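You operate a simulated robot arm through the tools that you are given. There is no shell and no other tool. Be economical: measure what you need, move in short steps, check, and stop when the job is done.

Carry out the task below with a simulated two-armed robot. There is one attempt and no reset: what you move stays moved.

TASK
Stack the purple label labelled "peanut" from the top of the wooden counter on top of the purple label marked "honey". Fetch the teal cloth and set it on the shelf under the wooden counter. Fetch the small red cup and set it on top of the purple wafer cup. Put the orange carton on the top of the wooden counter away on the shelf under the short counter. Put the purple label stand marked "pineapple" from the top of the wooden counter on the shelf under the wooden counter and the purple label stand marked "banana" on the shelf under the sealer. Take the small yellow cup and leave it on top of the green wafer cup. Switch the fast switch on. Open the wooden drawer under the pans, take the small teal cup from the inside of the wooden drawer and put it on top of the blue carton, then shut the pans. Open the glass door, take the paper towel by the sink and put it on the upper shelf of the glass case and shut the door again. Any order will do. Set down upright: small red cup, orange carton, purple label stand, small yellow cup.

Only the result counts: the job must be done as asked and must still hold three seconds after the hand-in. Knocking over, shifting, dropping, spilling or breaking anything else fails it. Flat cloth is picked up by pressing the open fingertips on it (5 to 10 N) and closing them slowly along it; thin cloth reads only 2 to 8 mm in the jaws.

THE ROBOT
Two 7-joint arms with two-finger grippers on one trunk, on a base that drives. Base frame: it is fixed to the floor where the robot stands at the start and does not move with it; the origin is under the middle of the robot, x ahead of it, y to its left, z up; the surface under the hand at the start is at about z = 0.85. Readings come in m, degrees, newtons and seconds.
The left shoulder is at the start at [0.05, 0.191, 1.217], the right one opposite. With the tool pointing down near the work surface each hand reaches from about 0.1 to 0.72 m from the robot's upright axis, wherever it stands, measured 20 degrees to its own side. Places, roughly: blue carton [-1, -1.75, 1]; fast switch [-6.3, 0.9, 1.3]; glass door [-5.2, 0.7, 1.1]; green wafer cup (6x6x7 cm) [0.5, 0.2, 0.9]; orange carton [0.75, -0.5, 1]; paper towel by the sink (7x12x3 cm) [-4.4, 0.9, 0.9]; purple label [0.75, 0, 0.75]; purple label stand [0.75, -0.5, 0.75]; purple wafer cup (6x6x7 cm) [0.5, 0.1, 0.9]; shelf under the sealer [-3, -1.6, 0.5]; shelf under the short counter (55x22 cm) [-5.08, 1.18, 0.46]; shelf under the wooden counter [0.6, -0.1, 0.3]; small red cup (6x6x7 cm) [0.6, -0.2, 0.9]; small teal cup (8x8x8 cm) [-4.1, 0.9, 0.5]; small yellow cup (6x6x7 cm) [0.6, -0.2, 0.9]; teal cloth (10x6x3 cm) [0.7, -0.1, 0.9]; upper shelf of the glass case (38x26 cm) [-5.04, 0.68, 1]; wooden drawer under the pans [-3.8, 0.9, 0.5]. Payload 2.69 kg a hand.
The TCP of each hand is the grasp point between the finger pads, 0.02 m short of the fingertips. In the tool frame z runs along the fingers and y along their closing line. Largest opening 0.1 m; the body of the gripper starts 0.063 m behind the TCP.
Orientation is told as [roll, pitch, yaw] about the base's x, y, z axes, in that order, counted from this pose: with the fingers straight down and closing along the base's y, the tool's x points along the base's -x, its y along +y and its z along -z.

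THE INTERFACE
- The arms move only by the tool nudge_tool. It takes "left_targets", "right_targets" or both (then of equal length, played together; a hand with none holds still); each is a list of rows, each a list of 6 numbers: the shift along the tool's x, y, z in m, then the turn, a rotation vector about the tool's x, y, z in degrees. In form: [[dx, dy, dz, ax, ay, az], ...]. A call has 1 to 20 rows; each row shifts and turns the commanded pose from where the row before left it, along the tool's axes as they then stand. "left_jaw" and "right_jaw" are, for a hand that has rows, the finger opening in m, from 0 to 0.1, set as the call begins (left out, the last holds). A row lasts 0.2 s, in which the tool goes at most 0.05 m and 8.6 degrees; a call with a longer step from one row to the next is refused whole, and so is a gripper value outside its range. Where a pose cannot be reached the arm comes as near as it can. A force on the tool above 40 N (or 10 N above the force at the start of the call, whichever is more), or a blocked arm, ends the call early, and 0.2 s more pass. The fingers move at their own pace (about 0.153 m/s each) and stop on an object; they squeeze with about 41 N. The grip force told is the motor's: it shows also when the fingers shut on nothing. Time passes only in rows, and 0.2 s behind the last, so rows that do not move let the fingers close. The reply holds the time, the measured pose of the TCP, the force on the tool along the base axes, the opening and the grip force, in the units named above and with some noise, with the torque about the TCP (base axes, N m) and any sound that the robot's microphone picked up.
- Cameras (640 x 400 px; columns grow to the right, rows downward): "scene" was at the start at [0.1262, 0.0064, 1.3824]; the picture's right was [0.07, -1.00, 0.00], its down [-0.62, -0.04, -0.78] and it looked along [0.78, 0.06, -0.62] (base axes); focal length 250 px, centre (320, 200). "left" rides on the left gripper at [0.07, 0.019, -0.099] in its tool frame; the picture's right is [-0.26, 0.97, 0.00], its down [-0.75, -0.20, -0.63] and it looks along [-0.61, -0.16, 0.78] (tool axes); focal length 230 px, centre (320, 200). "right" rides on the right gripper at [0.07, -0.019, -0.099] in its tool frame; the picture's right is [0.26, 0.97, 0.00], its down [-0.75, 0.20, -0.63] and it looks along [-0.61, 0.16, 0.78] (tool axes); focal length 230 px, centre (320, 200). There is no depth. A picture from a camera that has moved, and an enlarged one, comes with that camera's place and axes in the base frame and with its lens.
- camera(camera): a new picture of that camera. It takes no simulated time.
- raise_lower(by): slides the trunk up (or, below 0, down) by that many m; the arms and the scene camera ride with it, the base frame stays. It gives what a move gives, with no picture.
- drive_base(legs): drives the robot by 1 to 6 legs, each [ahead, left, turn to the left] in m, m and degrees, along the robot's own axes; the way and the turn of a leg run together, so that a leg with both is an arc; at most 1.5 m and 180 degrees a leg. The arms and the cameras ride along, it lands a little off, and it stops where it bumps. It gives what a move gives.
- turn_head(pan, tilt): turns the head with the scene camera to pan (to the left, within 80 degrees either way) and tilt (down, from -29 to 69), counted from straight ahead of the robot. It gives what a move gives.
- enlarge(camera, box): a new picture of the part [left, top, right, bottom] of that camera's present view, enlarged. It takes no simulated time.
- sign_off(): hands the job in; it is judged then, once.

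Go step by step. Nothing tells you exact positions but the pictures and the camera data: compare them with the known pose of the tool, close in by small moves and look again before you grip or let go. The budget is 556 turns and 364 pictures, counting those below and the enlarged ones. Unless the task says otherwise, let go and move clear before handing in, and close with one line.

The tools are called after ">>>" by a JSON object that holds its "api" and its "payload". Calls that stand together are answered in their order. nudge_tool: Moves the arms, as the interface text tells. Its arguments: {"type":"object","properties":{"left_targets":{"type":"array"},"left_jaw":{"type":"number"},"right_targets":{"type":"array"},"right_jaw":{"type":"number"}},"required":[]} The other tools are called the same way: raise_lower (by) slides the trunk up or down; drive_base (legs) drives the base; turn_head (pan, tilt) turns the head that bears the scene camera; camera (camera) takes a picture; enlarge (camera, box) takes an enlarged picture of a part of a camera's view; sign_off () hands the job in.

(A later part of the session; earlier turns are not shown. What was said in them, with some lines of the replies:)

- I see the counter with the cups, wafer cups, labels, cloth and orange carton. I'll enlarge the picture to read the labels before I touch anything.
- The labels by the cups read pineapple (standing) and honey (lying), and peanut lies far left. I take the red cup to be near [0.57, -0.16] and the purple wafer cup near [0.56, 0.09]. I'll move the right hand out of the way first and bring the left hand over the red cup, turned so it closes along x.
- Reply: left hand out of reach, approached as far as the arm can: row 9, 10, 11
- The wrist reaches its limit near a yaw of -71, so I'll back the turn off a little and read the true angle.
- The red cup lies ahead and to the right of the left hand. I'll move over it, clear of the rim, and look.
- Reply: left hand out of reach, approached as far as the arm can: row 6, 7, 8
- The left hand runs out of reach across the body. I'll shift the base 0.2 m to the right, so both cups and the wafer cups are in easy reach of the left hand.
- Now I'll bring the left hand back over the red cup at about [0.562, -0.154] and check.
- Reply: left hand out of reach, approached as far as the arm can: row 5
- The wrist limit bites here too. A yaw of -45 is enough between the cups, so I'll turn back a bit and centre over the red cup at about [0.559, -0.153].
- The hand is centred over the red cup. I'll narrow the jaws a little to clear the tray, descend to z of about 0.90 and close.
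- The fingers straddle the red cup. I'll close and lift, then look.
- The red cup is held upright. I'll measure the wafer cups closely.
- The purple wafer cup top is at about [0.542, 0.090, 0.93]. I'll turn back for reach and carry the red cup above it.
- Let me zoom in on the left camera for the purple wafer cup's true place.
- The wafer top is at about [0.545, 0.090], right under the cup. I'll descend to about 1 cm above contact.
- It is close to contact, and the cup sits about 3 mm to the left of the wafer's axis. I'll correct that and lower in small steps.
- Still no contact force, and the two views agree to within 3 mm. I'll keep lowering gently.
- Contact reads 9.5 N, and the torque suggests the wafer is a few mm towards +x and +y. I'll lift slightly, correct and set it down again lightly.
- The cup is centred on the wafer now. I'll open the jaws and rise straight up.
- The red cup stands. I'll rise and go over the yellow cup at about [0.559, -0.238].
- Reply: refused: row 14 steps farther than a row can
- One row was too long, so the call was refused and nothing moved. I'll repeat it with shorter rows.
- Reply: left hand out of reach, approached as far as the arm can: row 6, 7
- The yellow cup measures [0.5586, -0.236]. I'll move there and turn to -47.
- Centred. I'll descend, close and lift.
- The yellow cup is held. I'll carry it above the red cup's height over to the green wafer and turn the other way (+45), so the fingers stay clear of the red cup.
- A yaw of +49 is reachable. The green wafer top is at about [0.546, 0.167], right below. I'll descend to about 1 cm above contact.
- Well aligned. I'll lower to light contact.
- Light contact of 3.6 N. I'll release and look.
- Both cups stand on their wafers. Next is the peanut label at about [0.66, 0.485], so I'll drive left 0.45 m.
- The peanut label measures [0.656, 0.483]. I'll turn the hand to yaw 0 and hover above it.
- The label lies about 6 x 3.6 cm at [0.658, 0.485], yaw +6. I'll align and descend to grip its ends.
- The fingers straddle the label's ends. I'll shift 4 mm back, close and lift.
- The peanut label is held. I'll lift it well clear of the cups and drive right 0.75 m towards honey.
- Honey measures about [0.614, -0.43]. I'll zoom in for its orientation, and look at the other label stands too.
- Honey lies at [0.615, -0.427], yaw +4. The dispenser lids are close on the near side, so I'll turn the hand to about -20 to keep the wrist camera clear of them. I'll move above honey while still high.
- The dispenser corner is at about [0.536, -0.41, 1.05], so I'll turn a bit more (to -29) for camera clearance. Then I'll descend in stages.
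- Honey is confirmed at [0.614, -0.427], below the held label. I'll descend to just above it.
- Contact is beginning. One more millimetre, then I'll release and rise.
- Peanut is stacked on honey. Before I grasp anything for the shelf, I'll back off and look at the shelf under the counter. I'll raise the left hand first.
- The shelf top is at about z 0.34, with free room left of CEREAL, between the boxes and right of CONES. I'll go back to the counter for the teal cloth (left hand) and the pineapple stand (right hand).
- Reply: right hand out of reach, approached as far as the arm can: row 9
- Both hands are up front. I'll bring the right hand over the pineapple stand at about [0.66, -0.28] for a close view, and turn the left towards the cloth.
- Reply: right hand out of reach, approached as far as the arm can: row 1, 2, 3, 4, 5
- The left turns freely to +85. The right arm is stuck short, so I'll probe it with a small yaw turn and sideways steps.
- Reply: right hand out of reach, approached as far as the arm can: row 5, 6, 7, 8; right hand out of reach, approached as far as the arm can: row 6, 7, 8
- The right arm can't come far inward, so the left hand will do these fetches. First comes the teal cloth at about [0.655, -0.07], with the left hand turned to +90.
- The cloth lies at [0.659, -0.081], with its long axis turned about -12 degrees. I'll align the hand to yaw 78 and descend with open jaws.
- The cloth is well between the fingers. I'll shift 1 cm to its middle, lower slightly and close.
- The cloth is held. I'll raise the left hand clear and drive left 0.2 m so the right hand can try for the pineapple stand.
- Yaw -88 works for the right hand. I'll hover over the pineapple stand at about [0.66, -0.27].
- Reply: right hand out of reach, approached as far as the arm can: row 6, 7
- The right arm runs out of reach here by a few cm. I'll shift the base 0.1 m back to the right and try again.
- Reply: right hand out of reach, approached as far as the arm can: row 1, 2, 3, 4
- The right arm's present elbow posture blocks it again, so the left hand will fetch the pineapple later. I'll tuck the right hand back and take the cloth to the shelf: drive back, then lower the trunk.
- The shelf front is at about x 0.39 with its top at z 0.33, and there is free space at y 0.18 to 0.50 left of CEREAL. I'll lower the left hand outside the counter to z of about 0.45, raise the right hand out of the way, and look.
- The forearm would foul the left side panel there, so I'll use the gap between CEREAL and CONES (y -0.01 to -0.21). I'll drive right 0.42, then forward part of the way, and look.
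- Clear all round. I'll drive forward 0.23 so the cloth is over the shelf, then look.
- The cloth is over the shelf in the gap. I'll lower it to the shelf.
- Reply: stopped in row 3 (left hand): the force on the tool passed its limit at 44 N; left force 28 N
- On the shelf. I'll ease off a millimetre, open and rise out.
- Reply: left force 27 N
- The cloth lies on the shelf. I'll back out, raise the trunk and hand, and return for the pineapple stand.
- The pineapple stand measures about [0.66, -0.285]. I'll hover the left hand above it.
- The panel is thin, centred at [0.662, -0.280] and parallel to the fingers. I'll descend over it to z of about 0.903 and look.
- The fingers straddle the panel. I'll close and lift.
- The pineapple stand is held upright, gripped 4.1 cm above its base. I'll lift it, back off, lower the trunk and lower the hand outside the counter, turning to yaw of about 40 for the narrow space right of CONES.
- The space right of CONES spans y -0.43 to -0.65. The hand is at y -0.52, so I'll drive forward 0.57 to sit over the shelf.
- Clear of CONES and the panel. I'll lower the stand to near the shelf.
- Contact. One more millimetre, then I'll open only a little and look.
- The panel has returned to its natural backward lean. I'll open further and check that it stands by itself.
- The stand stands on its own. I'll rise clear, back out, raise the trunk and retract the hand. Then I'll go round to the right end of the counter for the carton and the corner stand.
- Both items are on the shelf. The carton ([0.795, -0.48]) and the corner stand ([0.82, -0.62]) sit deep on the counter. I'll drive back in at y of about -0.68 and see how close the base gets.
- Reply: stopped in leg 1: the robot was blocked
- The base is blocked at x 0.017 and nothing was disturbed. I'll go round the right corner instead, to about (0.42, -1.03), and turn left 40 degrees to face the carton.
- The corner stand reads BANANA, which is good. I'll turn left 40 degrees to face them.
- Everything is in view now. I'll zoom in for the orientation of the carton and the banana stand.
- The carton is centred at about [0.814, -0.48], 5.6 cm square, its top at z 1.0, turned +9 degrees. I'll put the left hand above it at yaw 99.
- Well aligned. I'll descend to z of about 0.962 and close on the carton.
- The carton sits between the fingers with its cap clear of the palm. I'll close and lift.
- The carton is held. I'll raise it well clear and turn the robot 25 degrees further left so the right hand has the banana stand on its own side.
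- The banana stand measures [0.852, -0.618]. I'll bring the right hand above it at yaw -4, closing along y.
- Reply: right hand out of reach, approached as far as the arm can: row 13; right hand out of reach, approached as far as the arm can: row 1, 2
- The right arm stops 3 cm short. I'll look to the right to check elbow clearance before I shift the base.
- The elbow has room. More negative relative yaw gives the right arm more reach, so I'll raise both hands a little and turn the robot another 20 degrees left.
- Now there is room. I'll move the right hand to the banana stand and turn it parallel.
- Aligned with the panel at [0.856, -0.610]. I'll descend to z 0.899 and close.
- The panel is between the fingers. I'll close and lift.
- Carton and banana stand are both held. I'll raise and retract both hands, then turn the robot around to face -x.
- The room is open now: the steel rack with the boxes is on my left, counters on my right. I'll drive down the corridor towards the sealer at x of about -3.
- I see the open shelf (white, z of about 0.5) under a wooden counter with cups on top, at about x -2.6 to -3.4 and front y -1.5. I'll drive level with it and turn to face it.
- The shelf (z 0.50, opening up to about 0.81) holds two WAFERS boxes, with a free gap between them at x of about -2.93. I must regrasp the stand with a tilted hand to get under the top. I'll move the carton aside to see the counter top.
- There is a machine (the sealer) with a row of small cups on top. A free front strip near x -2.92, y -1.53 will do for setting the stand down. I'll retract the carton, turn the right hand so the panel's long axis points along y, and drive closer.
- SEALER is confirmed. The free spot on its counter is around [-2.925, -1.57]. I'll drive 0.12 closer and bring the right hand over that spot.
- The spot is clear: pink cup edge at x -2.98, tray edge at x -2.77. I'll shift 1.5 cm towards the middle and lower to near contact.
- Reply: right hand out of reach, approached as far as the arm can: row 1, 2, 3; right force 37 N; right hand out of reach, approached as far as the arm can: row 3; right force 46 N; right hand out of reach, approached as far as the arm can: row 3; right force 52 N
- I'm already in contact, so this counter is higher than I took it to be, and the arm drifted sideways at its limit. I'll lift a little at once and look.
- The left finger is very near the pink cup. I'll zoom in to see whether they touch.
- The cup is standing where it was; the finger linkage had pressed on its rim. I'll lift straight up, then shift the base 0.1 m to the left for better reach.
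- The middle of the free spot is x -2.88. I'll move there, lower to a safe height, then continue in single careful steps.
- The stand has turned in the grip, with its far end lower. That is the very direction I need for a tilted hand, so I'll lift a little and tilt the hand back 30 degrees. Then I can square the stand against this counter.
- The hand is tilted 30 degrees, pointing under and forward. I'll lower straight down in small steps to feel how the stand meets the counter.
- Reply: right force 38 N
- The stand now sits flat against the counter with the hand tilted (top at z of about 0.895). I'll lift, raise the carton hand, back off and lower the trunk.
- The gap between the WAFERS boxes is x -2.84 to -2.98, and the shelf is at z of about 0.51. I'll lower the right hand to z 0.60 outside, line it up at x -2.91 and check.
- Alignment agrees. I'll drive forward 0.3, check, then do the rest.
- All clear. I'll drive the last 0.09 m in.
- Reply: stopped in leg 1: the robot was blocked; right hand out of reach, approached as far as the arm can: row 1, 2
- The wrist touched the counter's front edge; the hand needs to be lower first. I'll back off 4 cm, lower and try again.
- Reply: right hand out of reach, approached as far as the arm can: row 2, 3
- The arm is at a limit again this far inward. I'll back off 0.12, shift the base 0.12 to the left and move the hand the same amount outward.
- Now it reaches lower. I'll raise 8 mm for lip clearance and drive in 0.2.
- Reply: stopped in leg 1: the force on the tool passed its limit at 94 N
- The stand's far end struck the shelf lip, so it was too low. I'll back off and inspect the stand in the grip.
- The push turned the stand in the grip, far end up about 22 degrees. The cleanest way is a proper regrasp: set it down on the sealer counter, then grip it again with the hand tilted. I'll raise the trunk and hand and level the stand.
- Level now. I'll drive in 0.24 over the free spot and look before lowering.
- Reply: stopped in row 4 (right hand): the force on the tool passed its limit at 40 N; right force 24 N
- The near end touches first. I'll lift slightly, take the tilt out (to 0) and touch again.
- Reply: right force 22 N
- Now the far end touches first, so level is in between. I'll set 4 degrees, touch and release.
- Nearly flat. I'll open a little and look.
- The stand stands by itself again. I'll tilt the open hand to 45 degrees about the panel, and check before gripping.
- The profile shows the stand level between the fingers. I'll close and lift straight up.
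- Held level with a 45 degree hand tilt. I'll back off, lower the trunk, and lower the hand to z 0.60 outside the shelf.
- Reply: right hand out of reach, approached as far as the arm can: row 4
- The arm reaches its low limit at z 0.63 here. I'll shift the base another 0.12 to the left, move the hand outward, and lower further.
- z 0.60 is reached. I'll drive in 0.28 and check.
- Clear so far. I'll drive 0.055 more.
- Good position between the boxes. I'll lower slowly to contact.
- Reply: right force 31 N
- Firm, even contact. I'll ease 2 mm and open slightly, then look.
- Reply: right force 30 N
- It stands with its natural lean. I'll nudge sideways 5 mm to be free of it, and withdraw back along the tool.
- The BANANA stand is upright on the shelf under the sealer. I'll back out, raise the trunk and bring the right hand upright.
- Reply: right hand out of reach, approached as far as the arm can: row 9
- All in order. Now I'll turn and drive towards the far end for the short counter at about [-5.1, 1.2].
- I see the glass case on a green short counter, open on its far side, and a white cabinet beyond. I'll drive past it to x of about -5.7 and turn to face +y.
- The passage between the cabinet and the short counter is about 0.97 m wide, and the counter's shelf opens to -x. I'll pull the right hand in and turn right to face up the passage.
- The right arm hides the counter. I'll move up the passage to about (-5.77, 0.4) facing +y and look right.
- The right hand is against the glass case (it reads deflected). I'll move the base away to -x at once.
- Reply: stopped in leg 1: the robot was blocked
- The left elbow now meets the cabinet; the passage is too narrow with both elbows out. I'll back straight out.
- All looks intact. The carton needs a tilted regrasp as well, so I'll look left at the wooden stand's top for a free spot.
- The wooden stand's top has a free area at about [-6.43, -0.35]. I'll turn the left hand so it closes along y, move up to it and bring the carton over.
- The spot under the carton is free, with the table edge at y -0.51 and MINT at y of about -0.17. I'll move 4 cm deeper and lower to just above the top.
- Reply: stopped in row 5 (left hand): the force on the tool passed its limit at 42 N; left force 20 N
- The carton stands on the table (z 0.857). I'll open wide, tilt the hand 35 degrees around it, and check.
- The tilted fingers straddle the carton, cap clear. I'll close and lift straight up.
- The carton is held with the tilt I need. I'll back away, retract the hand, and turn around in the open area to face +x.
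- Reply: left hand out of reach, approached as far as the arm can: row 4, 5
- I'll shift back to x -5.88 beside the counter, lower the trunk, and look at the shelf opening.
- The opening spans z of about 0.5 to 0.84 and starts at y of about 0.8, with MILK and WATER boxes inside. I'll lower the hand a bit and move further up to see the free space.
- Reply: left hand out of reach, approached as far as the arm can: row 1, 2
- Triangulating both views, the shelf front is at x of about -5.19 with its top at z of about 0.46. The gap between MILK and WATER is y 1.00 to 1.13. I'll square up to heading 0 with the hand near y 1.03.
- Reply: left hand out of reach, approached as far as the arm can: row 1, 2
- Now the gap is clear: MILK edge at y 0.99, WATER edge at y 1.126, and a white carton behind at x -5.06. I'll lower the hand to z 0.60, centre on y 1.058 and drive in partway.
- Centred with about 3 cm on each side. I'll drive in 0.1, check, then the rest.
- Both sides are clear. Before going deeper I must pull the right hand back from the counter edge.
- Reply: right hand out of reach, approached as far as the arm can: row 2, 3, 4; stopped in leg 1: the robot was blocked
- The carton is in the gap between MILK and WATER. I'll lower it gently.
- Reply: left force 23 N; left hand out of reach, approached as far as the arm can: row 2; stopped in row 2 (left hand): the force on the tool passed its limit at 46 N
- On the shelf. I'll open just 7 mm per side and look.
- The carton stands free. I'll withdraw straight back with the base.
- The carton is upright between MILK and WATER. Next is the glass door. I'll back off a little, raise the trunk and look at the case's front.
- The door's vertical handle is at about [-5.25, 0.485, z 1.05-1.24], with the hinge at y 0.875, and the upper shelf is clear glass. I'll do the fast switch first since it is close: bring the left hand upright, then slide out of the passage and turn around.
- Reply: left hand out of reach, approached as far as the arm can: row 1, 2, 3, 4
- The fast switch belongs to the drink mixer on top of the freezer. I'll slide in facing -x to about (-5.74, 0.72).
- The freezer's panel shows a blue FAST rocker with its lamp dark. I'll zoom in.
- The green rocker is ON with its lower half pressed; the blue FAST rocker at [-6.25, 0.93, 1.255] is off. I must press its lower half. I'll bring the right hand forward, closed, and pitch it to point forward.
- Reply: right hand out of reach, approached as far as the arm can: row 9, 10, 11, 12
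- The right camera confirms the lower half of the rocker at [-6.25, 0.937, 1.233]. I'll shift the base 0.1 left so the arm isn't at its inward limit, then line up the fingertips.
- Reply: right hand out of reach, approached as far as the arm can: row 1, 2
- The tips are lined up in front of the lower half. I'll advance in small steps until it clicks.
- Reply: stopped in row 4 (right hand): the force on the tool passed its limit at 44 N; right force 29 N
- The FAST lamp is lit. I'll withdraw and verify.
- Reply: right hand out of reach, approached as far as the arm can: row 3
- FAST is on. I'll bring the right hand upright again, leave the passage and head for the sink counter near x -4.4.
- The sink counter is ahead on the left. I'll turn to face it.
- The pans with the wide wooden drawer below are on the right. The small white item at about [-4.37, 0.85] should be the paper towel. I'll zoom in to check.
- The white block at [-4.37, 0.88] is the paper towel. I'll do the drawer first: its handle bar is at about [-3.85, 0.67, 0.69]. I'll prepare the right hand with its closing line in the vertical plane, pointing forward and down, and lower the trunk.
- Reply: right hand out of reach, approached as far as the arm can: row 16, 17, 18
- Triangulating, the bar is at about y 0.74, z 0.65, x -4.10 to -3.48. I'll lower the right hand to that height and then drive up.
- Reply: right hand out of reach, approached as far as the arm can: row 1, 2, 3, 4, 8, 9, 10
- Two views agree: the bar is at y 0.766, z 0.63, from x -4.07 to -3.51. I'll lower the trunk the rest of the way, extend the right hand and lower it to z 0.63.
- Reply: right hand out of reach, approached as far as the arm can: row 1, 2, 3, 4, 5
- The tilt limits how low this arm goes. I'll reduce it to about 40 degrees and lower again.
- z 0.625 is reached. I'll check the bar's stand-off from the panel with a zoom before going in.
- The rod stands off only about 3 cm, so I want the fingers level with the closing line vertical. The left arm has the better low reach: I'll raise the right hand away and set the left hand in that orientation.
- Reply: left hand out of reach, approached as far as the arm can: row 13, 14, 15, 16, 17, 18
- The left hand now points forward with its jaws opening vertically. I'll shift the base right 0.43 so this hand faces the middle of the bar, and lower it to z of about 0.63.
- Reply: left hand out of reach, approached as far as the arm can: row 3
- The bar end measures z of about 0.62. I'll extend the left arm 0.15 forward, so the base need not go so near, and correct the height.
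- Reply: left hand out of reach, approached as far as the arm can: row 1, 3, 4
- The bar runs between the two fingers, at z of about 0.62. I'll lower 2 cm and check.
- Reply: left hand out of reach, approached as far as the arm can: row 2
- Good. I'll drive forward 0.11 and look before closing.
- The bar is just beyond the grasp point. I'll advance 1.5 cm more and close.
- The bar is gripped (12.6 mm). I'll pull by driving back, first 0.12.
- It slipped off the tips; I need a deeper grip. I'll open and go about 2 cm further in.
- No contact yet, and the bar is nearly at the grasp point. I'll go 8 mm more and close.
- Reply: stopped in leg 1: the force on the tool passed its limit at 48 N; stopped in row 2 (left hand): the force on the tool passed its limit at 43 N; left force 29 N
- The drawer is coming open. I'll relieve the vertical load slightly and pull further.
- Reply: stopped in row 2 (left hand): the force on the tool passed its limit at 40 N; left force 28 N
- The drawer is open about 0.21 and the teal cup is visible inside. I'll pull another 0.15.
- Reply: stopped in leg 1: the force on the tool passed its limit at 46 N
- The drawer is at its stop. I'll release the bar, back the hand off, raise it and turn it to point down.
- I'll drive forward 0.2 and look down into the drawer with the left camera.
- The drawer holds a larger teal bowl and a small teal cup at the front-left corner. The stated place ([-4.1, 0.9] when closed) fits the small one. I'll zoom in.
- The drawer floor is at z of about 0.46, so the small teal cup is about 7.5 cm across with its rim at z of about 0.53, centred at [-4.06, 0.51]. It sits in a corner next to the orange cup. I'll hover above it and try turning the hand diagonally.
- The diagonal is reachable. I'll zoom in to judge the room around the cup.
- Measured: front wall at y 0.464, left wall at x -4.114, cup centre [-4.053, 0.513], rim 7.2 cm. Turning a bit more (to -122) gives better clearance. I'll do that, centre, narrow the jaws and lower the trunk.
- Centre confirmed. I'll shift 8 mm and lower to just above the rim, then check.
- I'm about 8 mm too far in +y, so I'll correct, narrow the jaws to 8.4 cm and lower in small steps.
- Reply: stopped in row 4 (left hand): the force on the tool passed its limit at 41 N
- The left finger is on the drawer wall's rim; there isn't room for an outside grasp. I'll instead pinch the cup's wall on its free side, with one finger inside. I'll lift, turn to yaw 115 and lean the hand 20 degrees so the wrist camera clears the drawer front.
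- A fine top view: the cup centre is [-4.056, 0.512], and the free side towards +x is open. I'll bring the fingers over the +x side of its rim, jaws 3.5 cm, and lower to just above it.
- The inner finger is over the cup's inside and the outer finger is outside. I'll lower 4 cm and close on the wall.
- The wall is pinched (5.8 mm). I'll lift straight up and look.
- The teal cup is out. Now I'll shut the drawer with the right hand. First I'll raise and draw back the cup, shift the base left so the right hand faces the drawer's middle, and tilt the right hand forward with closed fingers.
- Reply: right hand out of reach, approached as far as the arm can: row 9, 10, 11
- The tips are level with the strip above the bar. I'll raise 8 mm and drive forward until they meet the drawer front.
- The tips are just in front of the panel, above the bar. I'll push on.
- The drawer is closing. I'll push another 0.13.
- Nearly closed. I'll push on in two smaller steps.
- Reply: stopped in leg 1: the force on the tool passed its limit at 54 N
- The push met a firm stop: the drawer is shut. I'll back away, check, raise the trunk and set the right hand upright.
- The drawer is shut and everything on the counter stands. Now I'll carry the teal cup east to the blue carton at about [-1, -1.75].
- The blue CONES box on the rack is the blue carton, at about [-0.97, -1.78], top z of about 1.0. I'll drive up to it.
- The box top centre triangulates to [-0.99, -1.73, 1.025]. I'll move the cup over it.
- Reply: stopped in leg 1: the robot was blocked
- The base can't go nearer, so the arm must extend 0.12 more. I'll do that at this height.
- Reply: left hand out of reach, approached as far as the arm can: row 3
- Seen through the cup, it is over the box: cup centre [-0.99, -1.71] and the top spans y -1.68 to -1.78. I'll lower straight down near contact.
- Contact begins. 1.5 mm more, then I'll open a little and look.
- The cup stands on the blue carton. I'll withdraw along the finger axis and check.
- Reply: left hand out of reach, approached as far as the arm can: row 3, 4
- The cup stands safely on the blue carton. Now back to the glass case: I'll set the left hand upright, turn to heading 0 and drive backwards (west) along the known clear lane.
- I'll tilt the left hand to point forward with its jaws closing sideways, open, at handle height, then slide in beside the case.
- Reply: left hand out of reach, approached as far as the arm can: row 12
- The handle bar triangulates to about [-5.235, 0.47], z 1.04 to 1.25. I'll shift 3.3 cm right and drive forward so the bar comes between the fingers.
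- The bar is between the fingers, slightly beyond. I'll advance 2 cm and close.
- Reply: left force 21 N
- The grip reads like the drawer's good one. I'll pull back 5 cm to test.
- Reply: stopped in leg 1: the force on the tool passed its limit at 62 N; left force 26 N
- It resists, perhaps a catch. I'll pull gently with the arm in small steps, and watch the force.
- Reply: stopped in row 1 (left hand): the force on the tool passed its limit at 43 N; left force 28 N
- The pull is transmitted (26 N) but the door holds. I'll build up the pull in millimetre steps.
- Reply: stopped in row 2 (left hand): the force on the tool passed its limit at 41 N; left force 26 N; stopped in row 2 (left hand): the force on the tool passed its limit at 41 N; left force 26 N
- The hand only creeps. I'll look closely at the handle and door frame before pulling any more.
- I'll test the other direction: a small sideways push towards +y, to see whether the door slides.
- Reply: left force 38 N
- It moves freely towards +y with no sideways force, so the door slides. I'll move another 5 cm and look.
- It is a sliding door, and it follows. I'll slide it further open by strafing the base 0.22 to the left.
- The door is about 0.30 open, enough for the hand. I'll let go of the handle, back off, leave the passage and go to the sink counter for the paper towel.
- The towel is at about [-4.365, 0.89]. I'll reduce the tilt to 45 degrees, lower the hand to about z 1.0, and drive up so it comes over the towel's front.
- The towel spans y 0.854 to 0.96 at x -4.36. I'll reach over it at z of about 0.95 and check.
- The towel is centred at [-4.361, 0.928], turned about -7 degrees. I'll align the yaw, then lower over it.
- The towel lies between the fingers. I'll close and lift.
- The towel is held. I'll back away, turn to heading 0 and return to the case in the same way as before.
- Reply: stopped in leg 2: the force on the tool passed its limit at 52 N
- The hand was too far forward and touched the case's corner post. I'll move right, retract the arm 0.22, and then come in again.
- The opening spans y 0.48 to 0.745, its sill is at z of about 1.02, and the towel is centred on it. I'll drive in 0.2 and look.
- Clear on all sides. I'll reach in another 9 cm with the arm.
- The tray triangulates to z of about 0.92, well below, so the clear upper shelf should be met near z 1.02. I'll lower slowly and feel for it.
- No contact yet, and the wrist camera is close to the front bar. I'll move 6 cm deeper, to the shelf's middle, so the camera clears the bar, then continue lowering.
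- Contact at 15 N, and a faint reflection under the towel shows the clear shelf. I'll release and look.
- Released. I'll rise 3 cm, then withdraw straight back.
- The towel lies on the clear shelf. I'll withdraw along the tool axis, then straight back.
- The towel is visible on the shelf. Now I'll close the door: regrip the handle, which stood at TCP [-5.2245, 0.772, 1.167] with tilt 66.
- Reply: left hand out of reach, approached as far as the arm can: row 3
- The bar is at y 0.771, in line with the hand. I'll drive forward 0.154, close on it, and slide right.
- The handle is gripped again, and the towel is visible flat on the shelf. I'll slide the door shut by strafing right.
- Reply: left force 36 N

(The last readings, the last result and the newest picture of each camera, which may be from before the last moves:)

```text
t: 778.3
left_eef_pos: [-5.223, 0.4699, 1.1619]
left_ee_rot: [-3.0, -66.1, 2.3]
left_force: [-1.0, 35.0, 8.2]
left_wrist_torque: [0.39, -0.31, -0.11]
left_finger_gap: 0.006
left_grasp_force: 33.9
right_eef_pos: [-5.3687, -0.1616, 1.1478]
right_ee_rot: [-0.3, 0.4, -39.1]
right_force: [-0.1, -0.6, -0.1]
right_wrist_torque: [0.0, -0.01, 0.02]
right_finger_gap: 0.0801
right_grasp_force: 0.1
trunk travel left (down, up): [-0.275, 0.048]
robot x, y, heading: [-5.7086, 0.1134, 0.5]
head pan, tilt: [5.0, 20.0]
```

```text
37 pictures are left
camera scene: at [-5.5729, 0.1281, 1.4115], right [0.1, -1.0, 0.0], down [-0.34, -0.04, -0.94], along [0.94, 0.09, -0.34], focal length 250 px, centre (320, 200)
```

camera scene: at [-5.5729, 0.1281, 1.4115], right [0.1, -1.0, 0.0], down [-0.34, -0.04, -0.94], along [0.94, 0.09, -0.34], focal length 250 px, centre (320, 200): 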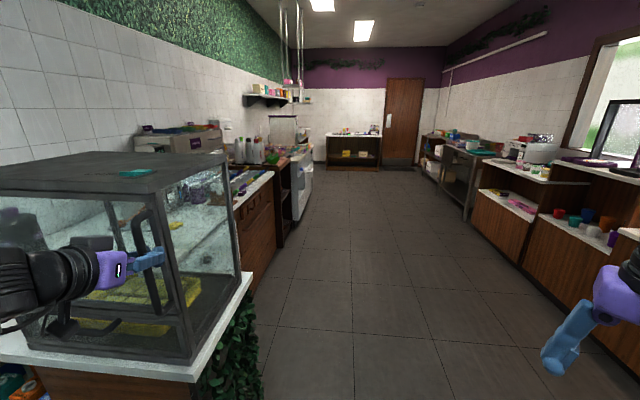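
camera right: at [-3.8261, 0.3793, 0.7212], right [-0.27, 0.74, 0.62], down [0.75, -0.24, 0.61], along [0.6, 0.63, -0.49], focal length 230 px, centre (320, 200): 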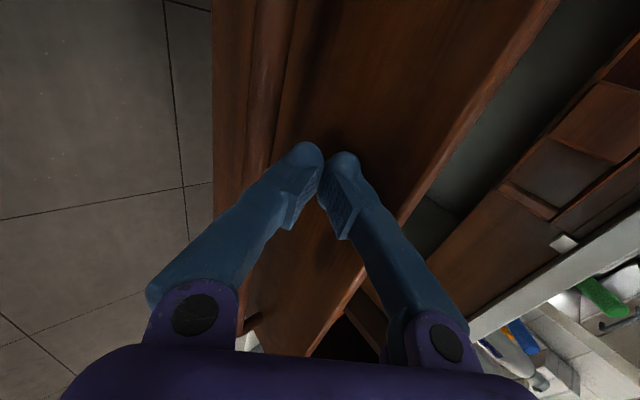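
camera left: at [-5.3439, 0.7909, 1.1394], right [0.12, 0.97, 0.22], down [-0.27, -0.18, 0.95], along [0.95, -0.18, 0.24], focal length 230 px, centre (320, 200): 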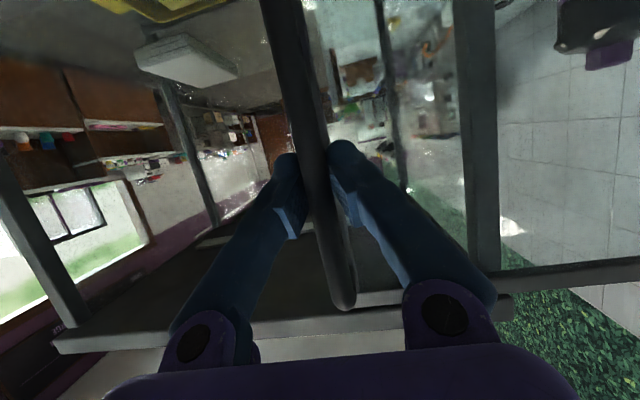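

The door is at its closed stop (y 0.470, as at the start). I'll ease the load, open the jaws and back away.

>>> {"api": "nudge_tool", "payload": {"left_targets": [[0, 0.006, 0, 0, 0, 0], [0, 0, 0, 0, 0, 0]]}}

>>> {"api": "nudge_tool", "payload": {"left_targets": [[0, 0, 0, 0, 0, 0], [0, 0, 0, 0, 0, 0], [0, 0, 0, 0, 0, 0]], "left_jaw": 0.06}}

>>> {"api": "drive_base", "payload": {"legs": [[-0.17, 0, 0]]}}

>>> {"api": "camera", "payload": {"camera": "scene"}}

>>> {"api": "camera", "payload": {"camera": "left"}}

```text
t: 778.9
left_eef_pos: [-5.2219, 0.4723, 1.1622]
left_ee_rot: [-2.4, -66.0, 1.8]
left_force: [-3.8, -5.2, -7.1]
left_wrist_torque: [-0.12, -0.27, 0.03]
left_finger_gap: 0.006
left_grasp_force: 33.8
right_eef_pos: [-5.3692, -0.167, 1.1449]
right_ee_rot: [-0.2, 0.5, -39.1]
right_force: [0.2, 0.0, 0.5]
right_wrist_torque: [-0.04, -0.01, 0.0]
right_finger_gap: 0.0802
right_grasp_force: 0.0
trunk travel left (down, up): [-0.275, 0.048]
robot x, y, heading: [-5.7033, 0.1152, 0.7]
head pan, tilt: [5.0, 20.0]
```

```text
t: 779.7
left_eef_pos: [-5.221, 0.4733, 1.1639]
left_ee_rot: [-2.5, -66.1, 1.8]
left_force: [0.5, -0.1, -0.5]
left_wrist_torque: [-0.03, -0.02, 0.01]
left_finger_gap: 0.0598
left_grasp_force: 0.0
right_eef_pos: [-5.368, -0.1664, 1.1455]
right_ee_rot: [-0.2, 0.5, -39.1]
right_force: [-0.3, -0.5, 0.7]
right_wrist_torque: [-0.02, -0.01, 0.0]
right_finger_gap: 0.0799
right_grasp_force: 0.0
trunk travel left (down, up): [-0.275, 0.048]
robot x, y, heading: [-5.706, 0.1131, 0.7]
head pan, tilt: [5.0, 20.0]
```

```text
t: 781.2
left_eef_pos: [-5.3909, 0.4705, 1.1629]
left_ee_rot: [-2.5, -66.3, 1.8]
left_force: [0.1, 0.1, -0.6]
left_wrist_torque: [-0.02, 0.01, -0.04]
left_finger_gap: 0.0599
left_grasp_force: 0.1
right_eef_pos: [-5.5378, -0.1666, 1.1457]
right_ee_rot: [-0.2, 0.5, -39.1]
right_force: [-0.3, -0.9, 0.9]
right_wrist_torque: [-0.02, 0.04, -0.02]
right_finger_gap: 0.0802
right_grasp_force: 0.0
trunk travel left (down, up): [-0.275, 0.048]
robot x, y, heading: [-5.8744, 0.1103, 0.6]
head pan, tilt: [5.0, 20.0]
```

```text
36 pictures are left
camera scene: at [-5.7418, 0.1212, 1.4114], right [0.1, -0.99, 0.0], down [-0.34, -0.03, -0.94], along [0.94, 0.09, -0.34], focal length 250 px, centre (320, 200)
```

scene: 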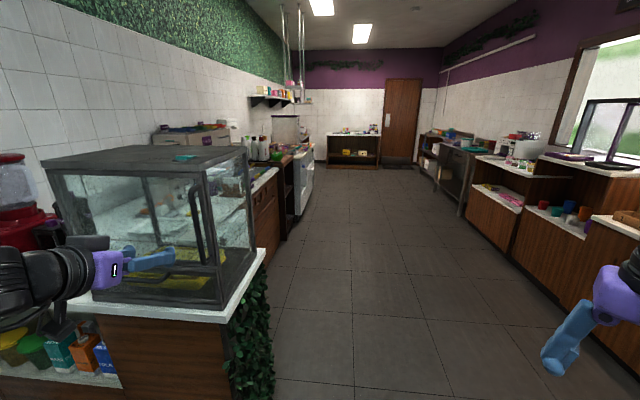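

```text
35 pictures are left
camera left: at [-5.5112, 0.4895, 1.1401], right [0.11, 0.97, 0.22], down [-0.27, -0.18, 0.94], along [0.96, -0.16, 0.25], focal length 230 px, centre (320, 200)
```

left: 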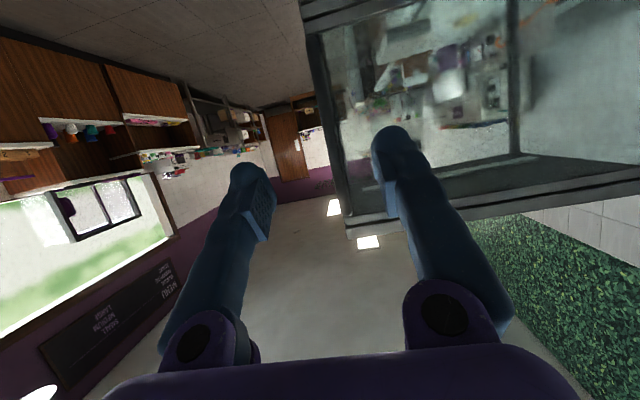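

The door is shut and the hand is free. I'll move clear of the case and take one last look at the towel through the glass.

>>> {"api": "drive_base", "payload": {"legs": [[0, -0.45, 0]]}}

>>> {"api": "turn_head", "payload": {"pan": 40, "tilt": 15}}

>>> {"api": "camera", "payload": {"camera": "scene"}}

```text
t: 785.7
left_eef_pos: [-5.3851, 0.0162, 1.1629]
left_ee_rot: [-2.5, -66.1, 2.2]
left_force: [0.0, 0.8, 0.0]
left_wrist_torque: [0.01, -0.01, -0.02]
left_finger_gap: 0.0601
left_grasp_force: 0.1
right_eef_pos: [-5.5288, -0.6233, 1.1452]
right_ee_rot: [-0.3, 0.6, -38.8]
right_force: [1.0, 0.6, -1.4]
right_wrist_torque: [0.01, 0.02, -0.02]
right_finger_gap: 0.0797
right_grasp_force: 0.0
trunk travel left (down, up): [-0.275, 0.048]
robot x, y, heading: [-5.8635, -0.3462, 1.0]
head pan, tilt: [5.0, 20.0]
```

```text
t: 786.7
left_eef_pos: [-5.3861, 0.0161, 1.1628]
left_ee_rot: [-2.4, -66.1, 2.2]
left_force: [-0.1, -0.5, -0.8]
left_wrist_torque: [-0.01, -0.01, 0.0]
left_finger_gap: 0.0602
left_grasp_force: 0.0
right_eef_pos: [-5.5296, -0.6229, 1.1462]
right_ee_rot: [-0.3, 0.5, -38.8]
right_force: [0.8, -0.2, 0.7]
right_wrist_torque: [0.02, -0.01, 0.01]
right_finger_gap: 0.0803
right_grasp_force: 0.1
trunk travel left (down, up): [-0.275, 0.048]
robot x, y, heading: [-5.8675, -0.3477, 1.2]
head pan, tilt: [40.0, 15.0]
```

```text
34 pictures are left
camera scene: at [-5.7562, -0.2836, 1.4195], right [0.66, -0.76, 0.0], down [-0.2, -0.17, -0.97], along [0.73, 0.63, -0.26], focal length 250 px, centre (320, 200)
```

scene: 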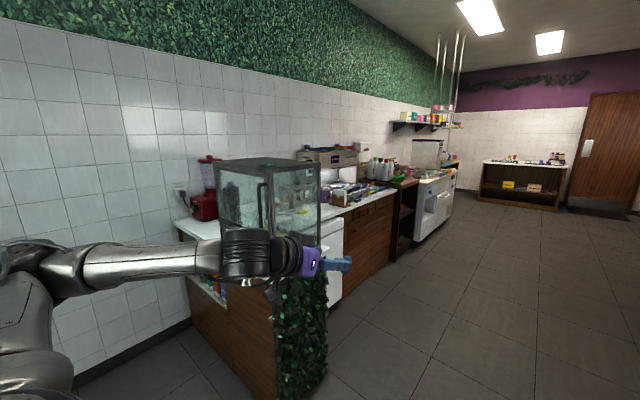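

The door is closed, both hands are empty and clear, and every placement was seen standing when I left it. I'm handing the job in.

>>> {"api": "sign_off", "payload": {}}

```text
The job is handed in.
```

I finished every step of the task and handed the job in; each item was standing in its place when I last looked at it, and both hands are empty and clear.
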